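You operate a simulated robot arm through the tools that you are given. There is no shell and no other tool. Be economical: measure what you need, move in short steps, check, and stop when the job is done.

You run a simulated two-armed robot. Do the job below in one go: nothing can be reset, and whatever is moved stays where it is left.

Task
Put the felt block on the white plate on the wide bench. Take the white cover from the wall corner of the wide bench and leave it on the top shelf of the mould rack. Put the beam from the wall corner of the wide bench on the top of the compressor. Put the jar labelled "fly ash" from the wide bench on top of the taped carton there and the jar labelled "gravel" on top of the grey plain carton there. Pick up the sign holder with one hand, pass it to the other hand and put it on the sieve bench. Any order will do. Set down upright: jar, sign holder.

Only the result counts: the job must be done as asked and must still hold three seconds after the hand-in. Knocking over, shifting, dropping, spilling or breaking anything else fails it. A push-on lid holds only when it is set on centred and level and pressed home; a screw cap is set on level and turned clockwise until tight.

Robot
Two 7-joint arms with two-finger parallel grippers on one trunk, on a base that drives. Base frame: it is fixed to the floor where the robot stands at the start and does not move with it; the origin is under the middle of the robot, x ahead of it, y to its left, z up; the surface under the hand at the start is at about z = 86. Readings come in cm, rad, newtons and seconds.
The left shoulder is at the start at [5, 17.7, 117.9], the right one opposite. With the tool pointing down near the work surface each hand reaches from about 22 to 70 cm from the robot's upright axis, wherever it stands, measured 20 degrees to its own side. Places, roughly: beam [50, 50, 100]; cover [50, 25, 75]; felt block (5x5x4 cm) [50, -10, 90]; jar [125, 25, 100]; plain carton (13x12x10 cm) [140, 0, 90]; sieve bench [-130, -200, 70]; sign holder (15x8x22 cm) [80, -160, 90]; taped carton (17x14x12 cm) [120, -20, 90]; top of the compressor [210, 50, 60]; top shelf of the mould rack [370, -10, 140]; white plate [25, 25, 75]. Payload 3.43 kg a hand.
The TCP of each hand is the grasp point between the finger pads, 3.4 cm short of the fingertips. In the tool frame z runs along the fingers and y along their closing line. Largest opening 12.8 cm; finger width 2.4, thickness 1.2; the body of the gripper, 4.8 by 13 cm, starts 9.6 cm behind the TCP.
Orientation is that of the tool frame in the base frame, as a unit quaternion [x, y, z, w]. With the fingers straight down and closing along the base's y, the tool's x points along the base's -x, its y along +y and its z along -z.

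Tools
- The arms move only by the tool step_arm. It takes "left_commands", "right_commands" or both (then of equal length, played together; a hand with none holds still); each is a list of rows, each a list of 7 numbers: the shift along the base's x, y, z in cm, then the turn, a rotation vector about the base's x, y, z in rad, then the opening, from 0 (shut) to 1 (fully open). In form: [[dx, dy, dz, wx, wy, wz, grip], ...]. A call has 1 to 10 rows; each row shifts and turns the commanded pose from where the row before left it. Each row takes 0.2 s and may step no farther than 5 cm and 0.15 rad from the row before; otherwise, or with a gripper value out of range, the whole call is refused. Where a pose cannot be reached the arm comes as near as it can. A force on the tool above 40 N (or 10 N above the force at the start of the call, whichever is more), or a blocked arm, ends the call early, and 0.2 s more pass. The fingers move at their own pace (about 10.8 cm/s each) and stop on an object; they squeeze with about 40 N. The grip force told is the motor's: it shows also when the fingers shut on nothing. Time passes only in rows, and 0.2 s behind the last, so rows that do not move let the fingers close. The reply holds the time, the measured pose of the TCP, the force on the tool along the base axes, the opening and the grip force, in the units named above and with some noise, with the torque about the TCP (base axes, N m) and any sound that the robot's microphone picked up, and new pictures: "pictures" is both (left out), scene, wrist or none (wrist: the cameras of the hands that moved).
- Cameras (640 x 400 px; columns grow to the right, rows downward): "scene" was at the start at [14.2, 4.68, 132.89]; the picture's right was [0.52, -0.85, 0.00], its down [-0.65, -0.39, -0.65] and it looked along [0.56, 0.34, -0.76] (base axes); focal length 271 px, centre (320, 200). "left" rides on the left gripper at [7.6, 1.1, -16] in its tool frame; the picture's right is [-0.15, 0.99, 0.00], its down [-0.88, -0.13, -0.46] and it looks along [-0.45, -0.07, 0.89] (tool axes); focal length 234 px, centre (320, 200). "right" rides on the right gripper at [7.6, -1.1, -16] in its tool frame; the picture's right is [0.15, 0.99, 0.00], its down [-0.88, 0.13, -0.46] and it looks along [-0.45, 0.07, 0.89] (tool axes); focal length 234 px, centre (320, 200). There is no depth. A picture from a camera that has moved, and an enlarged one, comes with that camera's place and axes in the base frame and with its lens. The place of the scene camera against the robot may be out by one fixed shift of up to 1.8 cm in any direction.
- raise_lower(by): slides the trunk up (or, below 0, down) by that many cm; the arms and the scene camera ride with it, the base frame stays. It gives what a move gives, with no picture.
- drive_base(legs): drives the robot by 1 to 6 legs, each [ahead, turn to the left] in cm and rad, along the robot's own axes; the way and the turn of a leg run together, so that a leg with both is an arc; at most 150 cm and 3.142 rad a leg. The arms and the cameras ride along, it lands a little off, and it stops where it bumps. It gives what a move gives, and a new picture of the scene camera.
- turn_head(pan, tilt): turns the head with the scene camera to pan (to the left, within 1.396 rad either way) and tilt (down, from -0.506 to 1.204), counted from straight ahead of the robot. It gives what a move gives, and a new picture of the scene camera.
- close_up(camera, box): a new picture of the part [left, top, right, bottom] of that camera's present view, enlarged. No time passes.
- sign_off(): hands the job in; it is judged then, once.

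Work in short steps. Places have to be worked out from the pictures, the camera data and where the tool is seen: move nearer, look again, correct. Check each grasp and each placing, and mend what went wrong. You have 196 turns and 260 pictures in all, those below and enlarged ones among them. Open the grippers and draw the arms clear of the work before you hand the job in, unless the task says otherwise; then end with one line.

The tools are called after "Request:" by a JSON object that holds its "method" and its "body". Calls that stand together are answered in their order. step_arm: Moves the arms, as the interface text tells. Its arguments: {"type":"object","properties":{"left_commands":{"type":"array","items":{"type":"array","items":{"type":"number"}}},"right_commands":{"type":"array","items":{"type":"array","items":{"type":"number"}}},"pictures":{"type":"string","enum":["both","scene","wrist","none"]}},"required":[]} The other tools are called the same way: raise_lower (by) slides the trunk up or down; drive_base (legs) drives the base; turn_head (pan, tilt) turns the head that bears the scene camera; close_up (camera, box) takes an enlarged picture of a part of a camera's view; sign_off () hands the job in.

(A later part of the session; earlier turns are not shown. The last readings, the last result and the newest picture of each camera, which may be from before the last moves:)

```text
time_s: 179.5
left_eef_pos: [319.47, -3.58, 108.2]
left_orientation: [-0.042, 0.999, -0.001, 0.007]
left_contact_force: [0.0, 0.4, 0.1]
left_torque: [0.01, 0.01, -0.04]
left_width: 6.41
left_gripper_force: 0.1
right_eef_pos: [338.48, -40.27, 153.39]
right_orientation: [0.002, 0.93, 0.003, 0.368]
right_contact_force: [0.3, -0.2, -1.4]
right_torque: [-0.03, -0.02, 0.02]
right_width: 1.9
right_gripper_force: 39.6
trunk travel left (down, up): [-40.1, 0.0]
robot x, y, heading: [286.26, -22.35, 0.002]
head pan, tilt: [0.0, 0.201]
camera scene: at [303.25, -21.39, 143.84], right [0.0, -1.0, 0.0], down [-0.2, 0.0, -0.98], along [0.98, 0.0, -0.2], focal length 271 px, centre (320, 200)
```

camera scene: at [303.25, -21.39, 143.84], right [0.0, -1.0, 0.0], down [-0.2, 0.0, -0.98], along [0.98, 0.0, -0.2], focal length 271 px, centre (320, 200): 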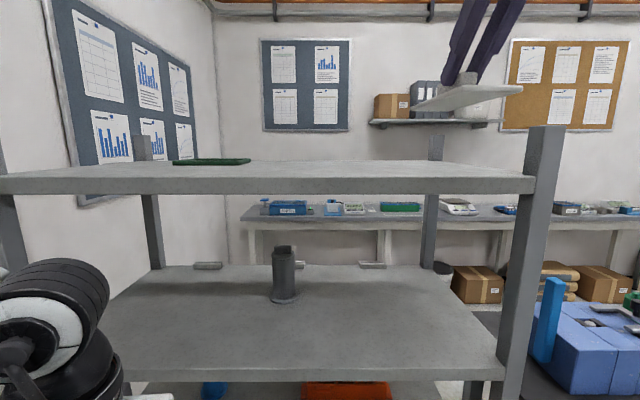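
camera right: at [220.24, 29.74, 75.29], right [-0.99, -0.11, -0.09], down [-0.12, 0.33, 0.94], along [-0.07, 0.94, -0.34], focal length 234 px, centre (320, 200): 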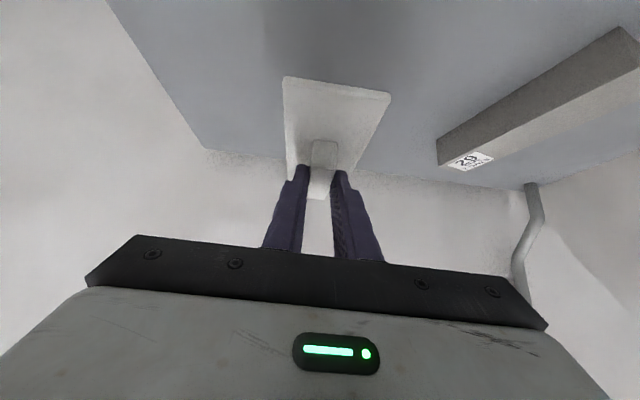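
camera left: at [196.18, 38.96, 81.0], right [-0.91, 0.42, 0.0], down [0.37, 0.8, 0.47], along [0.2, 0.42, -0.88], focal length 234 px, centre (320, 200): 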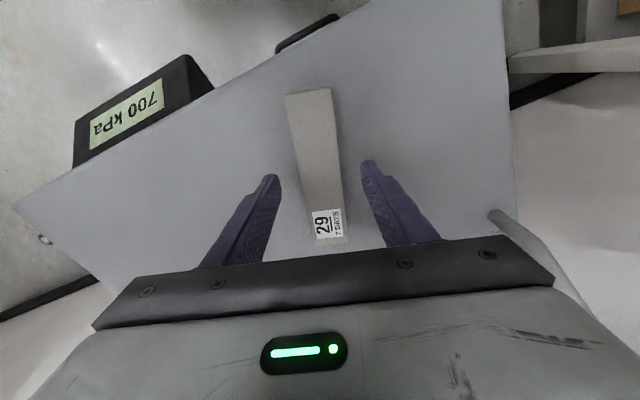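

Rack top surface measured z≈138, x 349–388, y −58..33. I retract the left hand, then drive 23 cm closer.

Request:
{"method": "step_arm", "body": {"left_commands": [[-4, -1, 0, 0, 0, 0, 0.4], [-4, -1, 0, 0, 0, 0, 0.4], [-2, -1, 0, 0, 0, 0, 0.4]], "pictures": "none"}}

Request:
{"method": "drive_base", "body": {"legs": [[23, 0]]}}

Request:
{"method": "close_up", "body": {"camera": "right", "box": [0, 0, 640, 400]}}

```text
time_s: 180.3
left_eef_pos: [311.21, -6.45, 108.65]
left_orientation: [-0.039, 0.999, -0.003, 0.011]
left_contact_force: [3.1, -2.3, 0.9]
left_torque: [0.36, 0.7, 0.23]
left_width: 5.11
left_gripper_force: 0.1
left hand out of reach, approached as far as the arm can: row 3
right_eef_pos: [338.42, -40.22, 153.31]
right_orientation: [0.002, 0.93, 0.003, 0.367]
right_contact_force: [-1.1, -0.3, -0.5]
right_torque: [-0.02, 0.01, 0.0]
right_width: 1.88
right_gripper_force: 39.9
trunk travel left (down, up): [-40.1, 0.0]
robot x, y, heading: [286.41, -22.47, -0.005]
head pan, tilt: [0.0, 0.201]
stopped in row 3 (left hand): the force on the tool passed its limit at 60 N (the readings are from after the stop); the commanded pose is now the measured one
```

```text
time_s: 182.0
left_eef_pos: [334.24, -6.51, 108.52]
left_orientation: [-0.038, 0.999, -0.002, 0.011]
left_contact_force: [10.8, -1.4, -0.1]
left_torque: [0.26, 1.87, 0.23]
left_width: 5.13
left_gripper_force: 0.1
right_eef_pos: [361.53, -40.47, 153.28]
right_orientation: [0.002, 0.93, 0.004, 0.367]
right_contact_force: [0.9, -0.5, -0.8]
right_torque: [0.0, 0.03, 0.0]
right_width: 1.92
right_gripper_force: 39.9
trunk travel left (down, up): [-40.1, 0.0]
robot x, y, heading: [309.24, -21.99, -0.007]
head pan, tilt: [0.0, 0.201]
camera scene: at [326.36, -21.52, 143.84], right [-0.01, -1.0, 0.0], down [-0.2, 0.0, -0.98], along [0.98, -0.01, -0.2], focal length 271 px, centre (320, 200)
```

scene: 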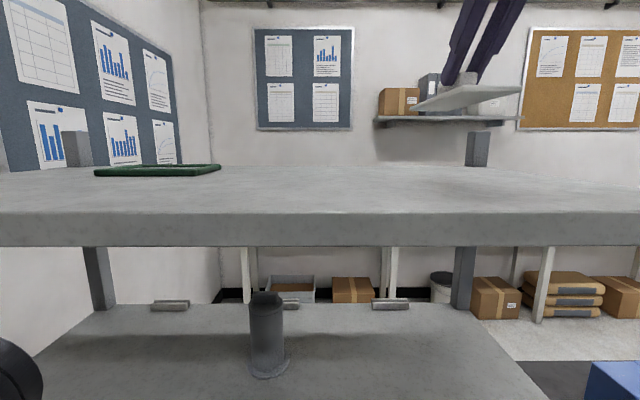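

```text
1.00 times, centred on (320, 200) of right (not enlarged: the box is as wide or as high as the picture)
camera zoom: at [345.19, -41.6, 159.89], right [-0.1, 0.99, -0.09], down [0.33, 0.12, 0.94], along [0.94, 0.07, -0.34], focal length 234 px, centre (320, 200)
```

zoom: 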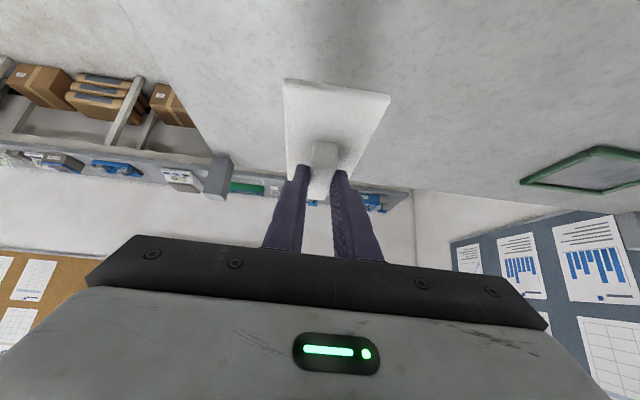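

The cover hovers over the shelf at x≈363, y≈−40. I ease the left hand and lower the cover.

Request:
{"method": "step_arm", "body": {"right_commands": [[0, 0, -3, 0, 0, 0, 0], [0, 0, -3, 0, 0, 0, 0], [0, 0, -2.5, 0, 0, 0, 0]], "left_commands": [[1.5, 0.5, 0, 0, 0, 0, 0.4], [0, 0, 0, 0, 0, 0, 0.4], [0, 0, 0, 0, 0, 0, 0.4]], "pictures": "scene"}}

```text
time_s: 182.8
left_eef_pos: [335.7, -6.07, 108.38]
left_orientation: [-0.037, 0.999, -0.001, 0.01]
left_contact_force: [-0.2, 0.0, -0.9]
left_torque: [0.04, 0.01, 0.01]
left_width: 5.13
left_gripper_force: 0.1
right_eef_pos: [361.64, -40.26, 144.66]
right_orientation: [0.003, 0.93, 0.003, 0.368]
right_contact_force: [0.8, -0.4, 0.2]
right_torque: [0.0, 0.02, -0.05]
right_width: 1.9
right_gripper_force: 39.8
trunk travel left (down, up): [-40.1, 0.0]
robot x, y, heading: [309.36, -22.39, -0.004]
head pan, tilt: [0.0, 0.201]
camera scene: at [326.33, -21.55, 143.84], right [-0.01, -1.0, 0.0], down [-0.2, 0.0, -0.98], along [0.98, -0.01, -0.2], focal length 271 px, centre (320, 200)
```

scene: 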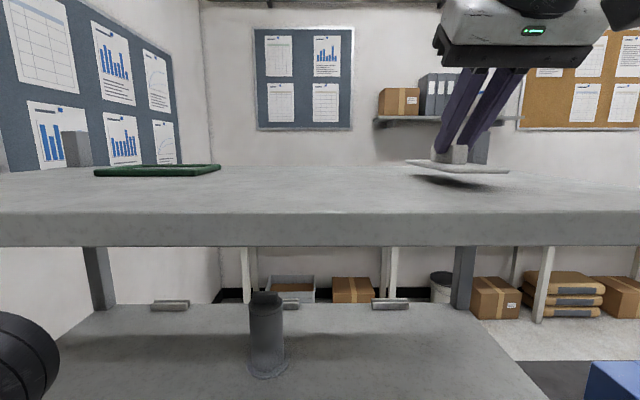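

The cover is just above the shelf. Small steps down until contact.

Request:
{"method": "step_arm", "body": {"right_commands": [[0, 0, -0.5, 0, 0, 0, 0], [0, 0, -0.5, 0, 0, 0, 0], [0, 0, -0.4, 0, 0, 0, 0], [0, 0, -0.4, 0, 0, 0, 0]], "pictures": "scene"}}

```text
time_s: 183.8
left_eef_pos: [335.76, -6.06, 108.5]
left_orientation: [-0.038, 0.999, -0.001, 0.01]
left_contact_force: [-0.5, 0.6, 1.2]
left_torque: [0.0, 0.02, -0.02]
left_width: 5.1
left_gripper_force: 0.0
right_eef_pos: [361.38, -40.38, 143.05]
right_orientation: [0.003, 0.93, 0.002, 0.368]
right_contact_force: [0.6, 0.5, -1.1]
right_torque: [-0.02, 0.05, 0.01]
right_width: 1.91
right_gripper_force: 40.3
trunk travel left (down, up): [-40.1, 0.0]
robot x, y, heading: [309.64, -21.75, -0.006]
head pan, tilt: [0.0, 0.201]
camera scene: at [326.3, -21.52, 143.84], right [-0.01, -1.0, 0.0], down [-0.2, 0.0, -0.98], along [0.98, -0.01, -0.2], focal length 271 px, centre (320, 200)
```

scene: 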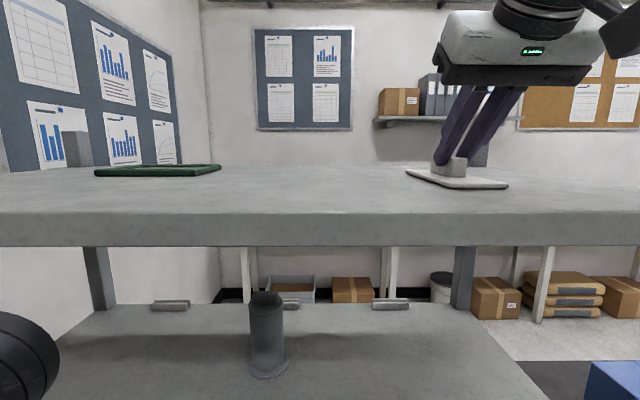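

Request:
{"method": "step_arm", "body": {"right_commands": [[0, 0, -0.4, 0, 0, 0, 0], [0, 0, -0.4, 0, 0, 0, 0], [0, 0, -0.4, 0, 0, 0, 0]], "pictures": "scene"}}

```text
time_s: 184.6
left_eef_pos: [335.61, -5.89, 108.54]
left_orientation: [-0.038, 0.999, -0.003, 0.011]
left_contact_force: [-0.4, 0.4, 0.5]
left_torque: [0.0, 0.0, 0.0]
left_width: 5.12
left_gripper_force: 0.1
right_eef_pos: [361.35, -40.34, 142.54]
right_orientation: [0.003, 0.926, 0.005, 0.378]
right_contact_force: [7.7, 0.7, 36.5]
right_torque: [-0.07, -0.89, 0.11]
right_width: 1.97
right_gripper_force: 39.6
trunk travel left (down, up): [-40.1, 0.0]
robot x, y, heading: [309.61, -21.78, -0.004]
head pan, tilt: [0.0, 0.201]
camera scene: at [326.08, -21.38, 143.93], right [-0.01, -1.0, 0.0], down [-0.2, 0.0, -0.98], along [0.98, -0.01, -0.2], focal length 271 px, centre (320, 200)
```

scene: 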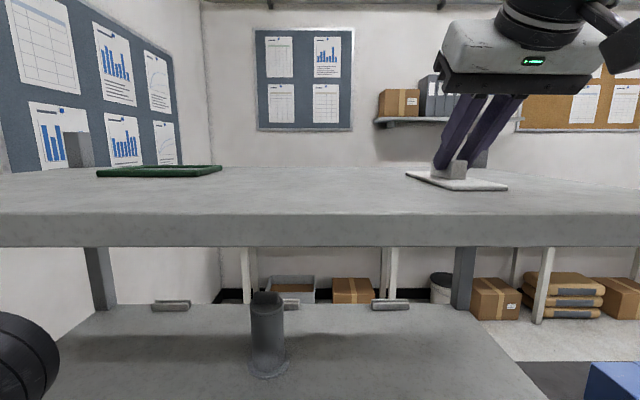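

In contact. I ease, open, and lift away.

Request:
{"method": "step_arm", "body": {"right_commands": [[0, 0, 0.4, 0, 0, 0, 0], [0, 0, 0, 0, 0, 0, 0.4], [0, 0, 0, 0, 0, 0, 0.4], [0, 0, 3, 0, 0, 0, 0.4], [0, 0, 3, 0, 0, 0, 0.4], [-3, 0, 3, 0, 0, 0, 0.4]], "pictures": "scene"}}

```text
time_s: 186.0
left_eef_pos: [335.58, -6.06, 108.63]
left_orientation: [-0.038, 0.999, -0.001, 0.012]
left_contact_force: [-0.1, -0.6, -0.3]
left_torque: [-0.03, -0.02, -0.03]
left_width: 5.12
left_gripper_force: 0.1
right_eef_pos: [358.27, -40.56, 151.35]
right_orientation: [0.003, 0.93, 0.002, 0.368]
right_contact_force: [-0.8, 0.7, -0.2]
right_torque: [0.0, -0.01, -0.05]
right_width: 5.12
right_gripper_force: 0.1
trunk travel left (down, up): [-40.1, 0.0]
robot x, y, heading: [309.32, -22.2, -0.001]
head pan, tilt: [0.0, 0.201]
camera scene: at [326.12, -21.49, 143.87], right [-0.01, -1.0, 0.0], down [-0.2, 0.0, -0.98], along [0.98, -0.01, -0.2], focal length 271 px, centre (320, 200)
```

scene: 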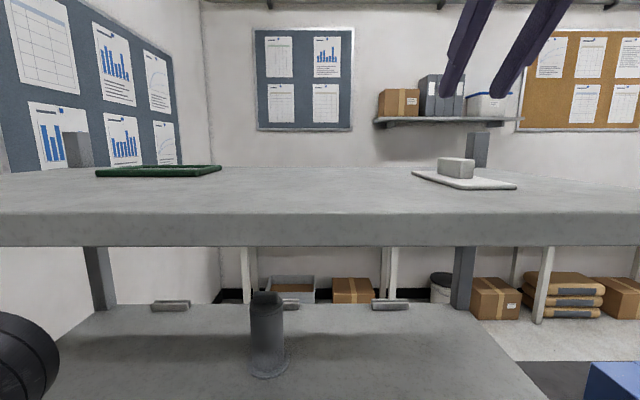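

The cover rests on the top shelf. I back out and restore the right hand's vertical pose at normal height.

Request:
{"method": "drive_base", "body": {"legs": [[-104, 0]]}}

Request:
{"method": "step_arm", "body": {"right_commands": [[-2, 1, -4, 0, 0.15, 0, 0.6], [-2, 1, -4, 0, 0.15, 0, 0.6], [-2, 1, -4, 0, 0.15, 0, 0.6], [-2, 1, -4, 0, 0.15, 0, 0.6], [-2, 1, -4, 0, 0.155, 0, 0.6], [0, 0, -4, 0, 0, 0, 0.6], [0, 0, -4, 0, 0, 0, 0.6]], "left_commands": [[0, 0, 0, 0, 0, 0, 0.6], [0, 0, 0, 0, 0, 0, 0.6], [0, 0, 0, 0, 0, 0, 0.6], [0, 0, 0, 0, 0, 0, 0.6], [0, 0, 0, 0, 0, 0, 0.6], [0, 1, 3, 0, 0, 0, 0.6], [0, 1, 3, 0, 0, 0, 0.6]], "pictures": "none"}}

```text
time_s: 191.3
left_eef_pos: [232.54, -6.72, 108.52]
left_orientation: [-0.062, 0.998, -0.001, 0.011]
left_contact_force: [-0.5, -0.2, -0.5]
left_torque: [0.01, 0.0, -0.01]
left_width: 5.1
left_gripper_force: 0.1
right_eef_pos: [257.06, -40.19, 151.33]
right_orientation: [-0.019, 0.929, 0.011, 0.368]
right_contact_force: [0.1, -0.1, -0.1]
right_torque: [0.02, 0.0, 0.01]
right_width: 5.13
right_gripper_force: 0.0
trunk travel left (down, up): [-40.1, 0.0]
robot x, y, heading: [207.06, -23.85, 0.043]
head pan, tilt: [0.0, 0.201]
camera scene: at [224.01, -22.7, 143.85], right [0.04, -1.0, 0.0], down [-0.2, -0.01, -0.98], along [0.98, 0.04, -0.2], focal length 271 px, centre (320, 200)
```

scene: 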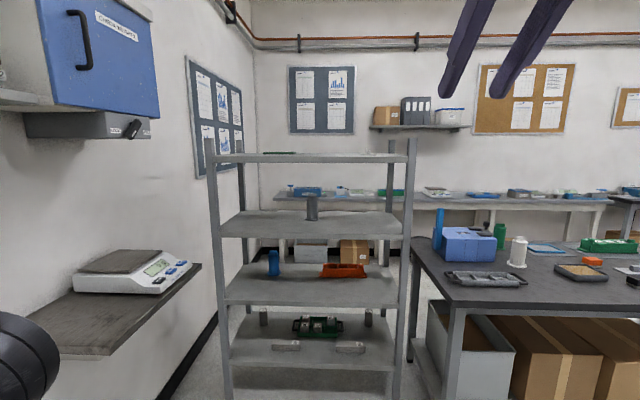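

```text
refused: row 5 steps farther than a row can; nothing moved
```

Retry with legal turn steps.

Request:
{"method": "step_arm", "body": {"right_commands": [[-2, 1, -4, 0, 0.15, 0, 0.6], [-2, 1, -4, 0, 0.15, 0, 0.6], [-2, 1, -4, 0, 0.15, 0, 0.6], [-2, 1, -4, 0, 0.15, 0, 0.6], [-2, 1, -4, 0, 0.15, 0, 0.6], [0, 0, -4, 0, 0, 0, 0.6], [0, 0, -4, 0, 0, 0, 0.6]], "left_commands": [[0, 0, 0, 0, 0, 0, 0.6], [0, 0, 0, 0, 0, 0, 0.6], [0, 0, 0, 0, 0, 0, 0.6], [0, 0, 0, 0, 0, 0, 0.6], [0, 0, 0, 0, 0, 0, 0.6], [0, 1, 3, 0, 0, 0, 0.6], [0, 1, 3, 0, 0, 0, 0.6]], "pictures": "none"}}

Request:
{"method": "drive_base", "body": {"legs": [[0, 1.53], [20, 0], [0, 1.57]]}}

Request:
{"method": "turn_head", "body": {"pan": 0.0, "tilt": 0.6}}

```text
time_s: 192.9
left_eef_pos: [232.68, -4.68, 114.4]
left_orientation: [-0.062, 0.998, 0.0, 0.01]
left_contact_force: [0.4, -0.8, 0.3]
left_torque: [-0.03, 0.04, 0.02]
left_width: 7.67
left_gripper_force: 0.0
right_eef_pos: [246.8, -35.12, 123.12]
right_orientation: [-0.014, 1.0, 0.019, 0.001]
right_contact_force: [0.6, -0.4, -0.6]
right_torque: [-0.01, 0.01, 0.0]
right_width: 7.7
right_gripper_force: 0.0
trunk travel left (down, up): [-40.1, 0.0]
robot x, y, heading: [207.14, -24.14, 0.044]
head pan, tilt: [0.0, 0.201]
```

```text
time_s: 202.1
left_eef_pos: [180.74, -22.09, 114.36]
left_orientation: [0.999, 0.038, -0.01, -0.001]
left_contact_force: [0.4, -0.1, 0.4]
left_torque: [0.0, 0.02, -0.01]
left_width: 7.66
left_gripper_force: 0.0
right_eef_pos: [168.29, 9.01, 123.19]
right_orientation: [1.0, -0.011, -0.002, 0.019]
right_contact_force: [-0.3, 0.6, -0.3]
right_torque: [-0.01, -0.01, -0.02]
right_width: 7.71
right_gripper_force: 0.1
trunk travel left (down, up): [-40.1, 0.0]
robot x, y, heading: [207.21, -3.77, 3.141]
head pan, tilt: [0.0, 0.201]
camera scene: at [191.52, -3.35, 143.85], right [0.01, 1.0, 0.0], down [0.2, 0.0, -0.98], along [-0.98, 0.01, -0.2], focal length 271 px, centre (320, 200)
```

scene: 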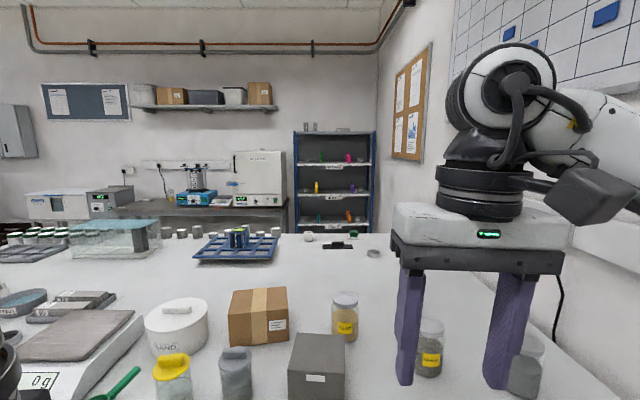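

```text
time_s: 202.9
left_eef_pos: [180.74, -22.11, 114.41]
left_orientation: [0.999, 0.037, -0.011, -0.001]
left_contact_force: [0.6, 0.0, 0.7]
left_torque: [-0.01, -0.02, -0.01]
left_width: 7.67
left_gripper_force: 0.1
right_eef_pos: [168.27, 8.96, 123.24]
right_orientation: [1.0, -0.011, -0.002, 0.018]
right_contact_force: [-0.3, 0.0, -0.7]
right_torque: [0.03, 0.0, -0.01]
right_width: 7.69
right_gripper_force: 0.1
trunk travel left (down, up): [-40.1, 0.0]
robot x, y, heading: [207.58, -4.32, 3.139]
head pan, tilt: [0.0, 0.6]
camera scene: at [192.0, -3.34, 140.17], right [0.01, 1.0, 0.0], down [0.56, 0.0, -0.83], along [-0.83, 0.0, -0.56], focal length 271 px, centre (320, 200)
```

scene: 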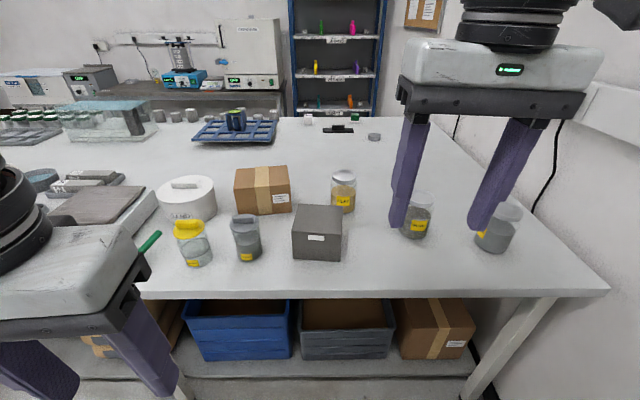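

Five jars stand here. I read their labels with close-ups.

Request:
{"method": "close_up", "body": {"camera": "scene", "box": [160, 160, 360, 285]}}

Request:
{"method": "close_up", "body": {"camera": "scene", "box": [320, 160, 540, 297]}}

```text
3.20 times, centred on (260, 222) of scene
camera zoom: at [192.0, -3.34, 140.17], right [0.01, 1.0, 0.0], down [0.56, 0.0, -0.83], along [-0.83, 0.0, -0.56], focal length 868 px, centre (512, 128)
```

zoom: 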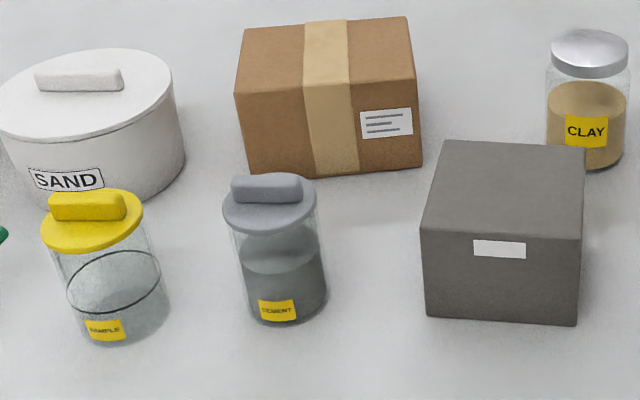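

```text
2.91 times, centred on (430, 228) of scene
camera zoom: at [192.0, -3.34, 140.17], right [0.01, 1.0, 0.0], down [0.56, 0.0, -0.83], along [-0.83, 0.0, -0.56], focal length 789 px, centre (0, 117)
```

zoom: 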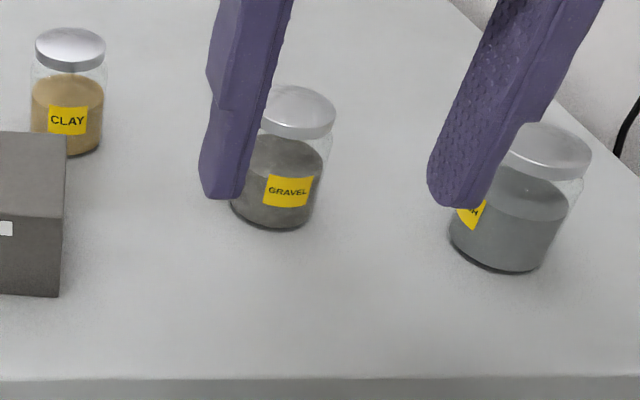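

Gravel is the middle jar (~130,26), fly ash the one by the wall (~136,48). I move the left hand aside and drive to the bench.

Request:
{"method": "step_arm", "body": {"left_commands": [[0, -4, 2, 0, 0, 0, 0.6], [0, -4, 2, 0, 0, 0, 0.6], [0, -4, 2, 0, 0, 0, 0.6]], "pictures": "none"}}

Request:
{"method": "drive_base", "body": {"legs": [[33, 0]]}}

Request:
{"method": "step_arm", "body": {"right_commands": [[0, 4, 0, 0.0, -0.036, -0.022, 1], [0, 4, 0, 0, 0, 0, 1], [0, 4, -2, 0, 0, 0, 1], [0, 4, -2, 0, 0, 0, 1], [0, 4, -2, 0, 0, 0, 1], [0, 4, -2, 0, 0, 0, 1]], "pictures": "both"}}

```text
time_s: 203.7
left_eef_pos: [180.85, -34.54, 120.55]
left_orientation: [0.999, 0.036, -0.011, -0.001]
left_contact_force: [0.4, 0.1, 0.2]
left_torque: [0.03, 0.04, -0.03]
left_width: 7.68
left_gripper_force: 0.0
right_eef_pos: [168.19, 8.89, 123.25]
right_orientation: [1.0, -0.01, -0.002, 0.019]
right_contact_force: [0.2, -0.5, 0.0]
right_torque: [0.06, 0.04, -0.01]
right_width: 7.71
right_gripper_force: 0.0
trunk travel left (down, up): [-40.1, 0.0]
robot x, y, heading: [207.3, -3.9, 3.137]
head pan, tilt: [0.0, 0.6]
```

```text
time_s: 205.9
left_eef_pos: [147.62, -33.86, 120.57]
left_orientation: [0.999, 0.034, -0.011, -0.001]
left_contact_force: [-0.7, -0.8, 0.9]
left_torque: [0.03, -0.04, 0.0]
left_width: 7.66
left_gripper_force: 0.1
right_eef_pos: [135.44, 9.59, 123.24]
right_orientation: [1.0, -0.015, -0.002, 0.019]
right_contact_force: [-0.1, 1.3, -0.1]
right_torque: [-0.04, -0.05, 0.03]
right_width: 7.7
right_gripper_force: 0.0
trunk travel left (down, up): [-40.1, 0.0]
robot x, y, heading: [174.43, -3.94, 3.129]
head pan, tilt: [0.0, 0.6]
camera scene: at [159.07, -2.93, 140.16], right [0.01, 1.0, 0.0], down [0.57, -0.01, -0.82], along [-0.82, 0.01, -0.57], focal length 271 px, centre (320, 200)
```

scene: 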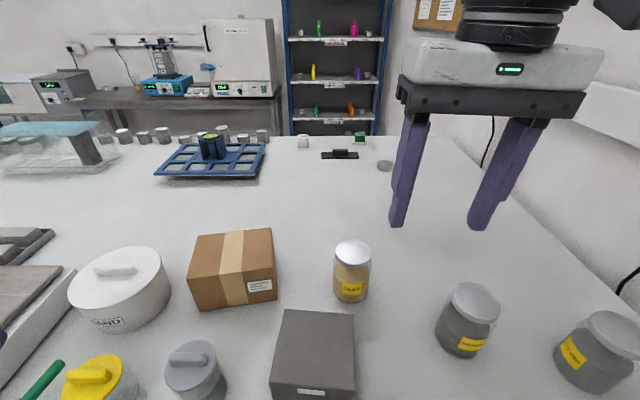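

```text
time_s: 207.3
left_eef_pos: [147.68, -33.82, 120.52]
left_orientation: [0.999, 0.034, -0.01, -0.001]
left_contact_force: [-0.9, -0.1, 0.1]
left_torque: [0.01, -0.01, -0.03]
left_width: 7.67
left_gripper_force: 0.0
right_eef_pos: [135.4, 33.38, 115.04]
right_orientation: [0.999, -0.023, 0.016, 0.018]
right_contact_force: [0.4, -0.3, -0.4]
right_torque: [-0.01, 0.01, 0.05]
right_width: 12.82
right_gripper_force: 0.1
trunk travel left (down, up): [-40.1, 0.0]
robot x, y, heading: [174.4, -3.61, 3.129]
head pan, tilt: [0.0, 0.6]
camera scene: at [159.14, -2.85, 140.17], right [0.01, 1.0, 0.0], down [0.56, -0.01, -0.83], along [-0.83, 0.01, -0.56], focal length 271 px, centre (320, 200)
camera right: at [142.73, 34.73, 131.34], right [0.1, -0.99, 0.04], down [-0.9, -0.07, 0.43], along [-0.43, -0.08, -0.9], focal length 234 px, centre (320, 200)
```

scene: 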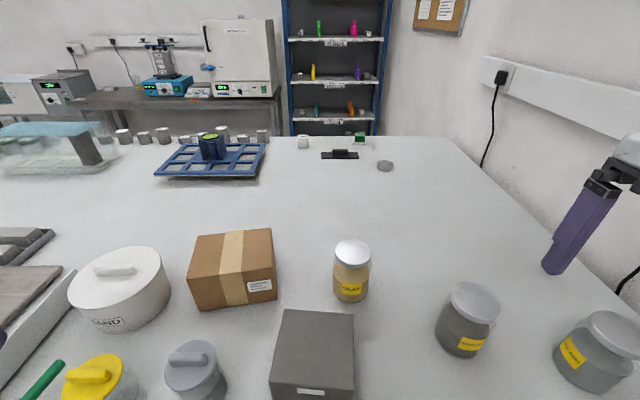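
right: 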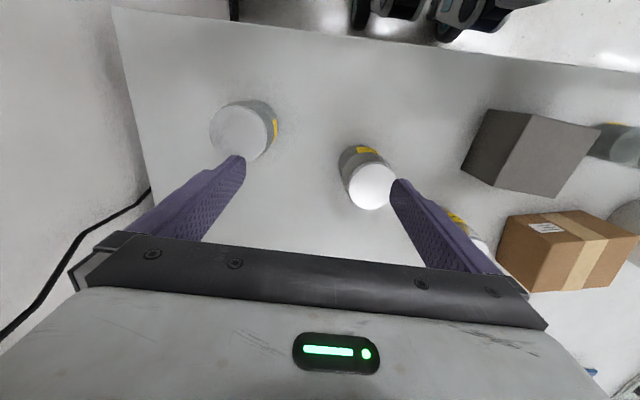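

Lid tops are at z≈99.5: gravel (130.4,24.6), fly ash (136.5,43.3). I level the hand over the fly ash jar and check.

Request:
{"method": "step_arm", "body": {"right_commands": [[0.4, 3.3, -1, 0.036, 0.032, 0.046, 1], [0.4, 3.3, -2, 0, 0, 0, 1], [0.3, 3.3, -2, 0, 0, 0, 1]], "pictures": "wrist"}}

```text
time_s: 208.1
left_eef_pos: [147.63, -33.86, 120.49]
left_orientation: [0.999, 0.034, -0.011, 0.0]
left_contact_force: [-0.2, -0.3, 0.1]
left_torque: [0.01, 0.02, 0.0]
left_width: 7.66
left_gripper_force: 0.1
right_eef_pos: [136.41, 43.38, 109.94]
right_orientation: [1.0, -0.002, -0.001, -0.001]
right_contact_force: [0.0, -0.1, -0.8]
right_torque: [-0.02, 0.0, 0.05]
right_width: 12.78
right_gripper_force: 0.1
trunk travel left (down, up): [-40.1, 0.0]
robot x, y, heading: [174.43, -3.96, 3.133]
head pan, tilt: [0.0, 0.6]
camera right: at [144.14, 44.58, 126.16], right [0.14, -0.99, 0.0], down [-0.88, -0.13, 0.46], along [-0.45, -0.07, -0.89], focal length 234 px, centre (320, 200)
```

right: 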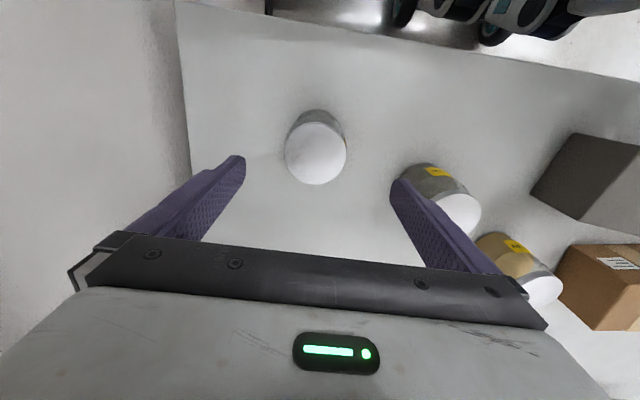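

Centred. I descend and grip the fly ash jar's body.

Request:
{"method": "step_arm", "body": {"right_commands": [[0.2, 0.3, -4, 0, 0, 0, 1], [0, 0, -4.5, 0, 0, 0, 1], [0, 0, -4.5, 0, 0, 0, 1], [0, 0, -4.2, 0, 0, 0, 1], [0, 0, 0, 0, 0, 0, 0.3], [0, 0, 0, 0, 0, 0, 0], [0, 0, 0, 0, 0, 0, 0]], "pictures": "both"}}

```text
time_s: 209.7
left_eef_pos: [147.59, -33.91, 120.56]
left_orientation: [0.999, 0.034, -0.011, -0.001]
left_contact_force: [0.7, -0.4, 0.2]
left_torque: [0.01, -0.01, 0.0]
left_width: 7.71
left_gripper_force: 0.1
right_eef_pos: [136.69, 43.98, 92.81]
right_orientation: [1.0, -0.002, -0.001, 0.0]
right_contact_force: [-0.1, 1.1, 0.3]
right_torque: [0.26, 0.16, -0.04]
right_width: 8.26
right_gripper_force: 39.9
trunk travel left (down, up): [-40.1, 0.0]
robot x, y, heading: [174.58, -3.64, 3.125]
head pan, tilt: [0.0, 0.6]
camera scene: at [159.12, -2.9, 140.16], right [0.01, 1.0, 0.0], down [0.56, -0.01, -0.82], along [-0.82, 0.01, -0.57], focal length 271 px, centre (320, 200)
camera right: at [144.39, 44.93, 108.95], right [0.14, -0.99, 0.0], down [-0.88, -0.13, 0.46], along [-0.45, -0.07, -0.89], focal length 234 px, centre (320, 200)
```

scene: 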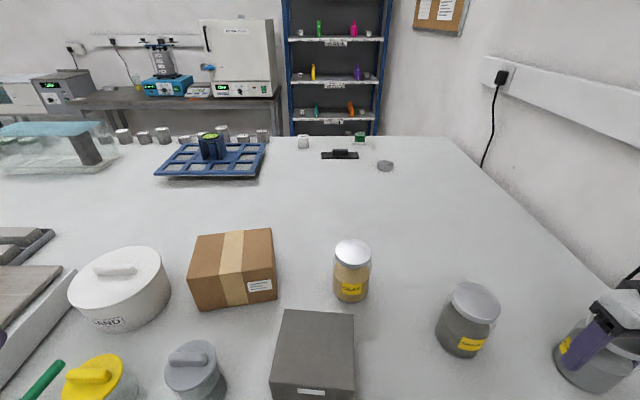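
right: 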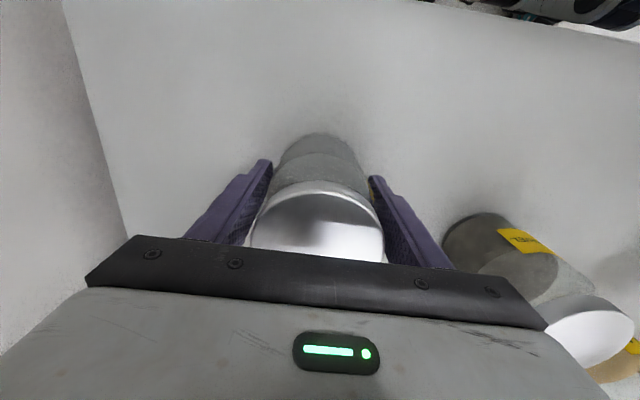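

Gripped (8.26). I lift it clear and take a close-up of the cartons to fix the taped carton's centre.

Request:
{"method": "step_arm", "body": {"right_commands": [[0, 0, 1, 0, 0, 0, 0], [0, 0, 4.5, 0, 0, 0, 0], [0, 0, 4.5, 0, 0, 0, 0], [0, 0, 4.5, 0, 0, 0, 0], [0, 0, 4.5, 0, 0, 0, 0]], "pictures": "wrist"}}

Request:
{"method": "close_up", "body": {"camera": "scene", "box": [160, 210, 400, 400]}}

```text
time_s: 210.9
left_eef_pos: [147.54, -33.77, 120.62]
left_orientation: [0.999, 0.034, -0.011, -0.002]
left_contact_force: [0.7, -0.8, -0.6]
left_torque: [0.02, -0.02, 0.02]
left_width: 7.7
left_gripper_force: 0.0
right_eef_pos: [136.68, 43.42, 111.97]
right_orientation: [1.0, -0.003, 0.001, 0.001]
right_contact_force: [0.3, -0.5, -5.7]
right_torque: [0.01, -0.04, 0.0]
right_width: 8.26
right_gripper_force: 40.2
trunk travel left (down, up): [-40.1, 0.0]
robot x, y, heading: [174.4, -3.57, 3.124]
head pan, tilt: [0.0, 0.6]
camera right: at [144.42, 44.58, 128.1], right [0.14, -0.99, 0.0], down [-0.88, -0.13, 0.45], along [-0.45, -0.07, -0.89], focal length 234 px, centre (320, 200)
```

right: 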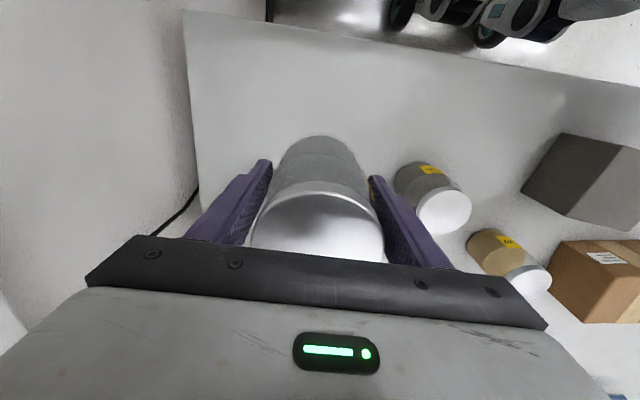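

```text
2.11 times, centred on (280, 305) of scene
camera zoom: at [159.09, -2.89, 140.18], right [0.01, 1.0, 0.0], down [0.57, -0.01, -0.82], along [-0.82, 0.01, -0.57], focal length 571 px, centre (404, -21)
```

zoom: 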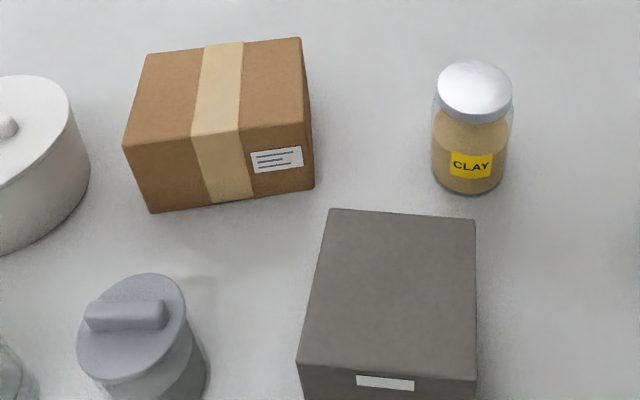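

Taped carton top centre ≈(118.5,−20), plain carton ≈(137.5,−2.3). I carry the jar over, at height, in two stages.

Request:
{"method": "step_arm", "body": {"right_commands": [[-1.3, -4.5, 0.3, 0, 0, 0, 0], [-1.3, -4.5, 0.3, 0, 0, 0, 0], [-1.3, -4.5, 0.3, 0, 0, 0, 0], [-1.3, -4.5, 0, 0, 0, 0, 0], [-1.3, -4.5, 0, 0, 0, 0, 0], [-1.3, -4.5, 0, 0, 0, 0, 0], [-1.3, -4.5, 0, 0, 0, 0, 0], [-1.3, -4.5, 0, 0, 0, 0, 0], [-1.3, -4.5, 0, 0, 0, 0, 0], [-1.3, -4.5, 0, 0, 0, 0, 0]], "pictures": "both"}}

```text
time_s: 213.1
left_eef_pos: [147.58, -34.04, 120.45]
left_orientation: [0.999, 0.034, -0.01, -0.002]
left_contact_force: [-0.4, 0.1, 0.0]
left_torque: [0.03, 0.02, -0.02]
left_width: 7.7
left_gripper_force: 0.0
right_eef_pos: [123.75, -1.52, 113.06]
right_orientation: [1.0, -0.002, 0.0, -0.001]
right_contact_force: [0.0, 0.0, -6.2]
right_torque: [0.01, -0.1, -0.01]
right_width: 8.24
right_gripper_force: 40.3
trunk travel left (down, up): [-40.1, 0.0]
robot x, y, heading: [174.53, -3.73, 3.133]
head pan, tilt: [0.0, 0.6]
camera scene: at [159.08, -3.08, 140.16], right [0.01, 1.0, 0.0], down [0.57, -0.01, -0.82], along [-0.82, 0.01, -0.57], focal length 271 px, centre (320, 200)
camera right: at [131.41, -0.43, 129.21], right [0.14, -0.99, 0.0], down [-0.88, -0.13, 0.46], along [-0.45, -0.06, -0.89], focal length 234 px, centre (320, 200)
```

scene: 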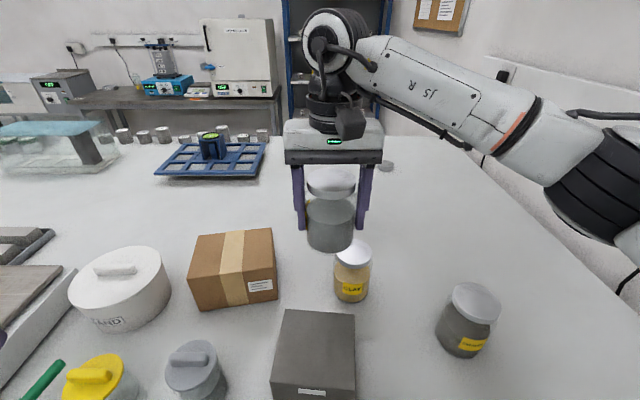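
right: 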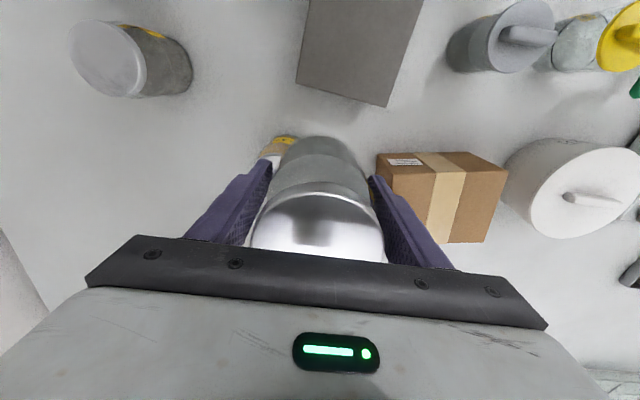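

The wrist view puts the taped carton's top centre at (116,−21.1). I move there.

Request:
{"method": "step_arm", "body": {"right_commands": [[-1.5, -3.9, 0, 0, 0, 0, 0], [-1.5, -3.9, 0, 0, 0, 0, 0], [-1.5, -3.9, 0, 0, 0, 0, 0], [-1.5, -3.9, 0, 0, 0, 0, 0], [-1.5, -3.9, 0, 0, 0, 0, 0]], "pictures": "both"}}

```text
time_s: 214.5
left_eef_pos: [147.63, -33.88, 120.38]
left_orientation: [0.999, 0.034, -0.011, 0.0]
left_contact_force: [-1.0, -0.7, -0.2]
left_torque: [-0.01, -0.01, -0.02]
left_width: 7.66
left_gripper_force: 0.1
right_eef_pos: [117.86, -8.96, 113.54]
right_orientation: [0.999, -0.038, -0.001, 0.012]
right_contact_force: [0.2, -0.1, -5.2]
right_torque: [-0.01, -0.03, 0.01]
right_width: 8.23
right_gripper_force: 40.3
right hand out of reach, approached as far as the arm can: row 3, 4, 5
trunk travel left (down, up): [-40.1, 0.0]
robot x, y, heading: [174.05, -4.05, 3.131]
head pan, tilt: [0.0, 0.6]
stopped in row 5 (right hand): the arm was blocked; the commanded pose is now the measured one
camera scene: at [159.06, -2.9, 140.16], right [0.01, 1.0, 0.0], down [0.57, -0.01, -0.82], along [-0.82, 0.01, -0.57], focal length 271 px, centre (320, 200)
camera right: at [125.67, -7.96, 129.5], right [0.07, -1.0, 0.02], down [-0.89, -0.05, 0.46], along [-0.46, -0.05, -0.89], focal length 234 px, centre (320, 200)
```

scene: 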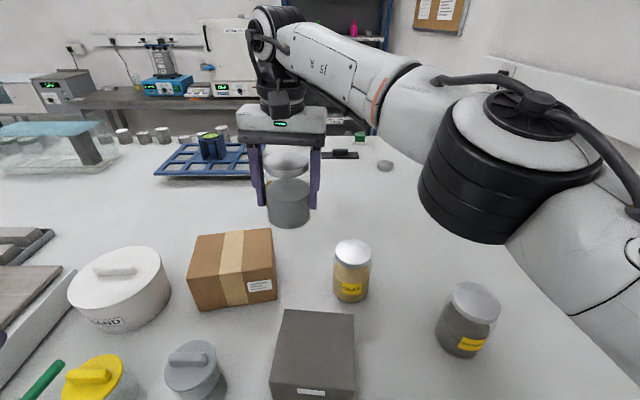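
right: 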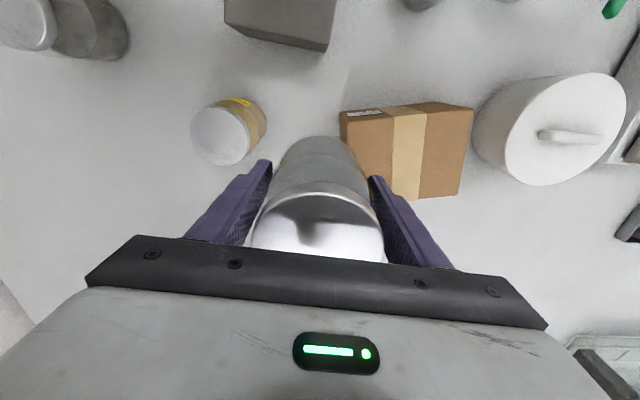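

The right arm can't go farther inward, so I turn the base left 0.2 rad to swing the jar over the carton.

Request:
{"method": "drive_base", "body": {"legs": [[0, 0.2]]}}

Request:
{"method": "close_up", "body": {"camera": "right", "box": [0, 0, 640, 400]}}

```text
time_s: 215.6
left_eef_pos: [153.97, -38.65, 120.52]
left_orientation: [0.991, 0.132, -0.011, 0.0]
left_contact_force: [0.6, 0.2, -0.4]
left_torque: [0.03, 0.02, -0.02]
left_width: 7.7
left_gripper_force: 0.0
right_eef_pos: [120.0, -19.84, 113.61]
right_orientation: [0.998, 0.06, -0.001, 0.013]
right_contact_force: [0.7, 0.4, -4.8]
right_torque: [0.0, -0.05, 0.01]
right_width: 8.23
right_gripper_force: 40.3
trunk travel left (down, up): [-40.1, 0.0]
robot x, y, heading: [173.95, -3.55, -2.959]
head pan, tilt: [0.0, 0.6]
camera scene: at [159.36, -6.07, 140.16], right [-0.18, 0.98, 0.0], down [0.56, 0.1, -0.82], along [-0.81, -0.15, -0.57], focal length 271 px, centre (320, 200)
```

scene: 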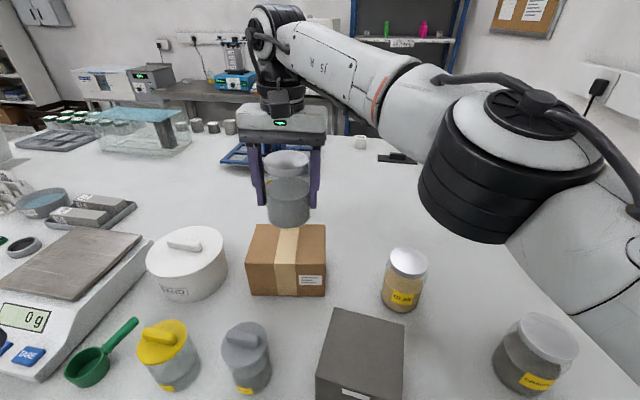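

```text
1.00 times, centred on (320, 200) of right (not enlarged: the box is as wide or as high as the picture)
camera zoom: at [127.47, -17.45, 129.63], right [0.26, -0.96, 0.02], down [-0.86, -0.22, 0.46], along [-0.44, -0.14, -0.89], focal length 234 px, centre (320, 200)
```

zoom: 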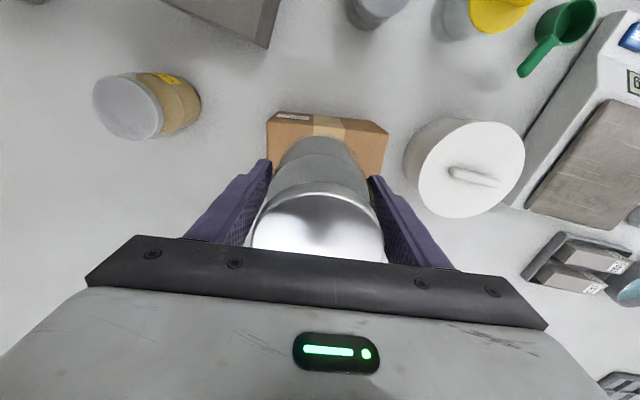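

I extend the last ~4 cm and level the hand.

Request:
{"method": "step_arm", "body": {"right_commands": [[-1.5, -0.5, 0, 0.024, 0, 0, 0], [-1.2, -0.5, 0, 0, 0, 0, 0], [-1.0, -0.4, 0, 0, 0, 0, 0]], "pictures": "none"}}

```text
time_s: 216.4
left_eef_pos: [153.9, -38.64, 120.53]
left_orientation: [0.991, 0.131, -0.011, 0.0]
left_contact_force: [-0.8, 0.1, -0.4]
left_torque: [-0.03, 0.01, 0.03]
left_width: 7.68
left_gripper_force: 0.0
right_eef_pos: [118.65, -18.07, 113.6]
right_orientation: [0.999, 0.049, 0.0, 0.006]
right_contact_force: [0.0, 0.6, -6.4]
right_torque: [0.03, -0.07, 0.01]
right_width: 8.22
right_gripper_force: 39.9
right hand out of reach, approached as far as the arm can: row 1, 2, 3
trunk travel left (down, up): [-40.1, 0.0]
robot x, y, heading: [174.42, -3.37, -2.957]
head pan, tilt: [0.0, 0.6]
```

Still inward-limited; turn the base 0.14 more left, then extend outward.

Request:
{"method": "drive_base", "body": {"legs": [[0, 0.14]]}}

Request:
{"method": "step_arm", "body": {"right_commands": [[-1.6, 1.3, -1, 0.012, 0, 0, 0], [-1.6, 1.3, -1, 0, 0, 0, 0], [-1.6, 1.3, 0, 0, 0, 0, 0]], "pictures": "wrist"}}

```text
time_s: 217.4
left_eef_pos: [158.97, -41.0, 120.46]
left_orientation: [0.98, 0.2, -0.01, 0.001]
left_contact_force: [-0.3, -0.2, -0.3]
left_torque: [-0.02, -0.01, -0.03]
left_width: 7.67
left_gripper_force: 0.0
right_eef_pos: [121.05, -25.55, 113.4]
right_orientation: [0.993, 0.117, 0.002, 0.002]
right_contact_force: [0.0, -0.1, -5.5]
right_torque: [0.0, -0.07, -0.03]
right_width: 8.24
right_gripper_force: 39.7
trunk travel left (down, up): [-40.1, 0.0]
robot x, y, heading: [174.48, -3.69, -2.816]
head pan, tilt: [0.0, 0.6]
camera scene: at [159.91, -8.19, 140.16], right [-0.32, 0.95, 0.0], down [0.54, 0.18, -0.82], along [-0.78, -0.26, -0.57], focal length 271 px, centre (320, 200)
```

scene: 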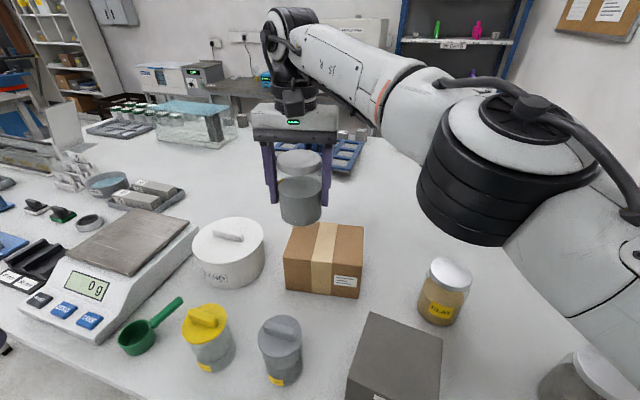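

```text
time_s: 218.2
left_eef_pos: [159.07, -41.04, 120.52]
left_orientation: [0.98, 0.2, -0.011, 0.001]
left_contact_force: [0.0, 0.0, 0.5]
left_torque: [0.01, 0.0, 0.02]
left_width: 7.66
left_gripper_force: 0.0
right_eef_pos: [116.95, -21.99, 110.92]
right_orientation: [0.993, 0.115, 0.003, -0.005]
right_contact_force: [-0.7, -0.8, -4.9]
right_torque: [-0.01, -0.08, -0.02]
right_width: 8.23
right_gripper_force: 40.4
right hand out of reach, approached as far as the arm can: row 3
trunk travel left (down, up): [-40.1, 0.0]
robot x, y, heading: [174.47, -3.59, -2.818]
head pan, tilt: [0.0, 0.6]
camera right: at [124.15, -19.22, 127.18], right [0.37, -0.93, -0.01], down [-0.83, -0.33, 0.45], along [-0.42, -0.16, -0.89], focal length 234 px, centre (320, 200)
```

right: 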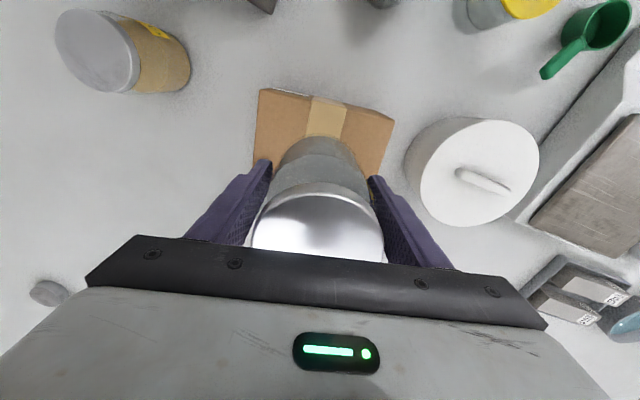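

The jar is over the carton's middle (within ~1.5 cm). I lower gently to contact (expected TCP≈104.8).

Request:
{"method": "step_arm", "body": {"right_commands": [[0, 0, -2, 0, 0, 0, 0], [0, 0, -2, 0, 0, 0, 0], [0, 0, -1, 0, 0, 0, 0], [0, 0, -0.4, 0, 0, 0, 0], [0, 0, -0.3, 0, 0, 0, 0]], "pictures": "scene"}}

```text
time_s: 219.4
left_eef_pos: [159.01, -41.09, 120.7]
left_orientation: [0.98, 0.2, -0.01, 0.001]
left_contact_force: [0.3, 0.7, 0.1]
left_torque: [0.03, 0.0, -0.02]
left_width: 7.69
left_gripper_force: 0.1
right_eef_pos: [117.32, -22.1, 105.6]
right_orientation: [0.993, 0.118, 0.002, -0.003]
right_contact_force: [-0.6, 0.1, -5.5]
right_torque: [0.01, -0.02, 0.04]
right_width: 8.21
right_gripper_force: 40.1
trunk travel left (down, up): [-40.1, 0.0]
robot x, y, heading: [174.27, -3.98, -2.82]
head pan, tilt: [0.0, 0.6]
camera scene: at [159.88, -8.17, 140.16], right [-0.32, 0.95, 0.0], down [0.54, 0.18, -0.82], along [-0.78, -0.26, -0.57], focal length 271 px, centre (320, 200)
```

scene: 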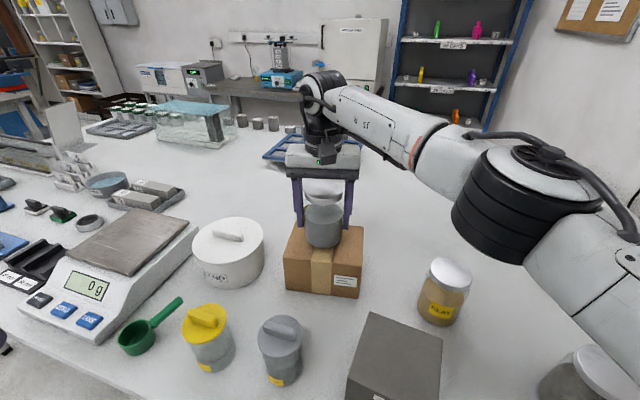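

Just above. Continue down in small steps.

Request:
{"method": "step_arm", "body": {"right_commands": [[-0.4, 0, -0.4, 0, 0, 0, 0], [-0.3, 0, -0.4, 0, 0, 0, 0], [0, 0, -0.3, 0, 0, 0, 0], [0, 0, -0.3, 0, 0, 0, 0]], "pictures": "none"}}

```text
time_s: 220.4
left_eef_pos: [159.1, -40.99, 120.57]
left_orientation: [0.98, 0.2, -0.011, 0.002]
left_contact_force: [-1.0, 0.8, -0.2]
left_torque: [0.0, 0.01, 0.01]
left_width: 7.67
left_gripper_force: 0.2
right_eef_pos: [116.59, -22.28, 104.18]
right_orientation: [0.993, 0.117, 0.001, -0.004]
right_contact_force: [-0.1, -0.7, -6.0]
right_torque: [-0.01, -0.04, 0.02]
right_width: 8.25
right_gripper_force: 39.4
trunk travel left (down, up): [-40.1, 0.0]
robot x, y, heading: [174.5, -3.56, -2.82]
head pan, tilt: [0.0, 0.6]
```

Request:
{"method": "step_arm", "body": {"right_commands": [[0, 0, -0.3, 0, 0, 0, 0], [0, 0, -0.3, 0, 0, 0, 0], [0, 0, -0.3, 0, 0, 0, 0]], "pictures": "scene"}}

```text
time_s: 221.2
left_eef_pos: [159.29, -40.91, 120.7]
left_orientation: [0.98, 0.201, -0.012, 0.001]
left_contact_force: [0.2, 0.6, -0.5]
left_torque: [0.01, 0.0, 0.05]
left_width: 7.68
left_gripper_force: 0.0
right_eef_pos: [116.72, -22.14, 103.96]
right_orientation: [0.993, 0.118, -0.004, 0.0]
right_contact_force: [-3.4, -0.4, 33.9]
right_torque: [-0.62, 0.06, 0.13]
right_width: 8.23
right_gripper_force: 39.5
trunk travel left (down, up): [-40.1, 0.0]
robot x, y, heading: [174.64, -3.93, -2.815]
head pan, tilt: [0.0, 0.6]
camera scene: at [160.24, -8.05, 140.28], right [-0.32, 0.95, 0.0], down [0.53, 0.18, -0.83], along [-0.78, -0.26, -0.56], focal length 271 px, centre (320, 200)
```

scene: 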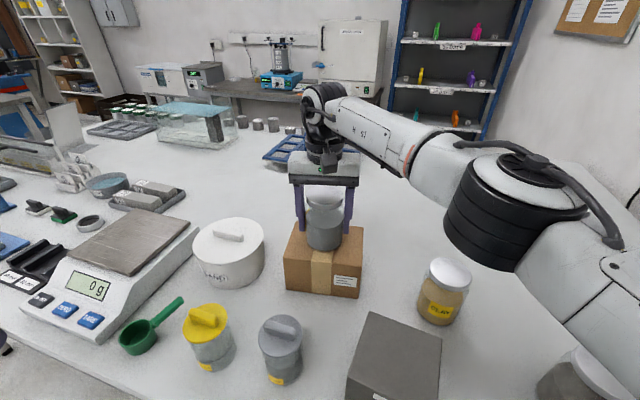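

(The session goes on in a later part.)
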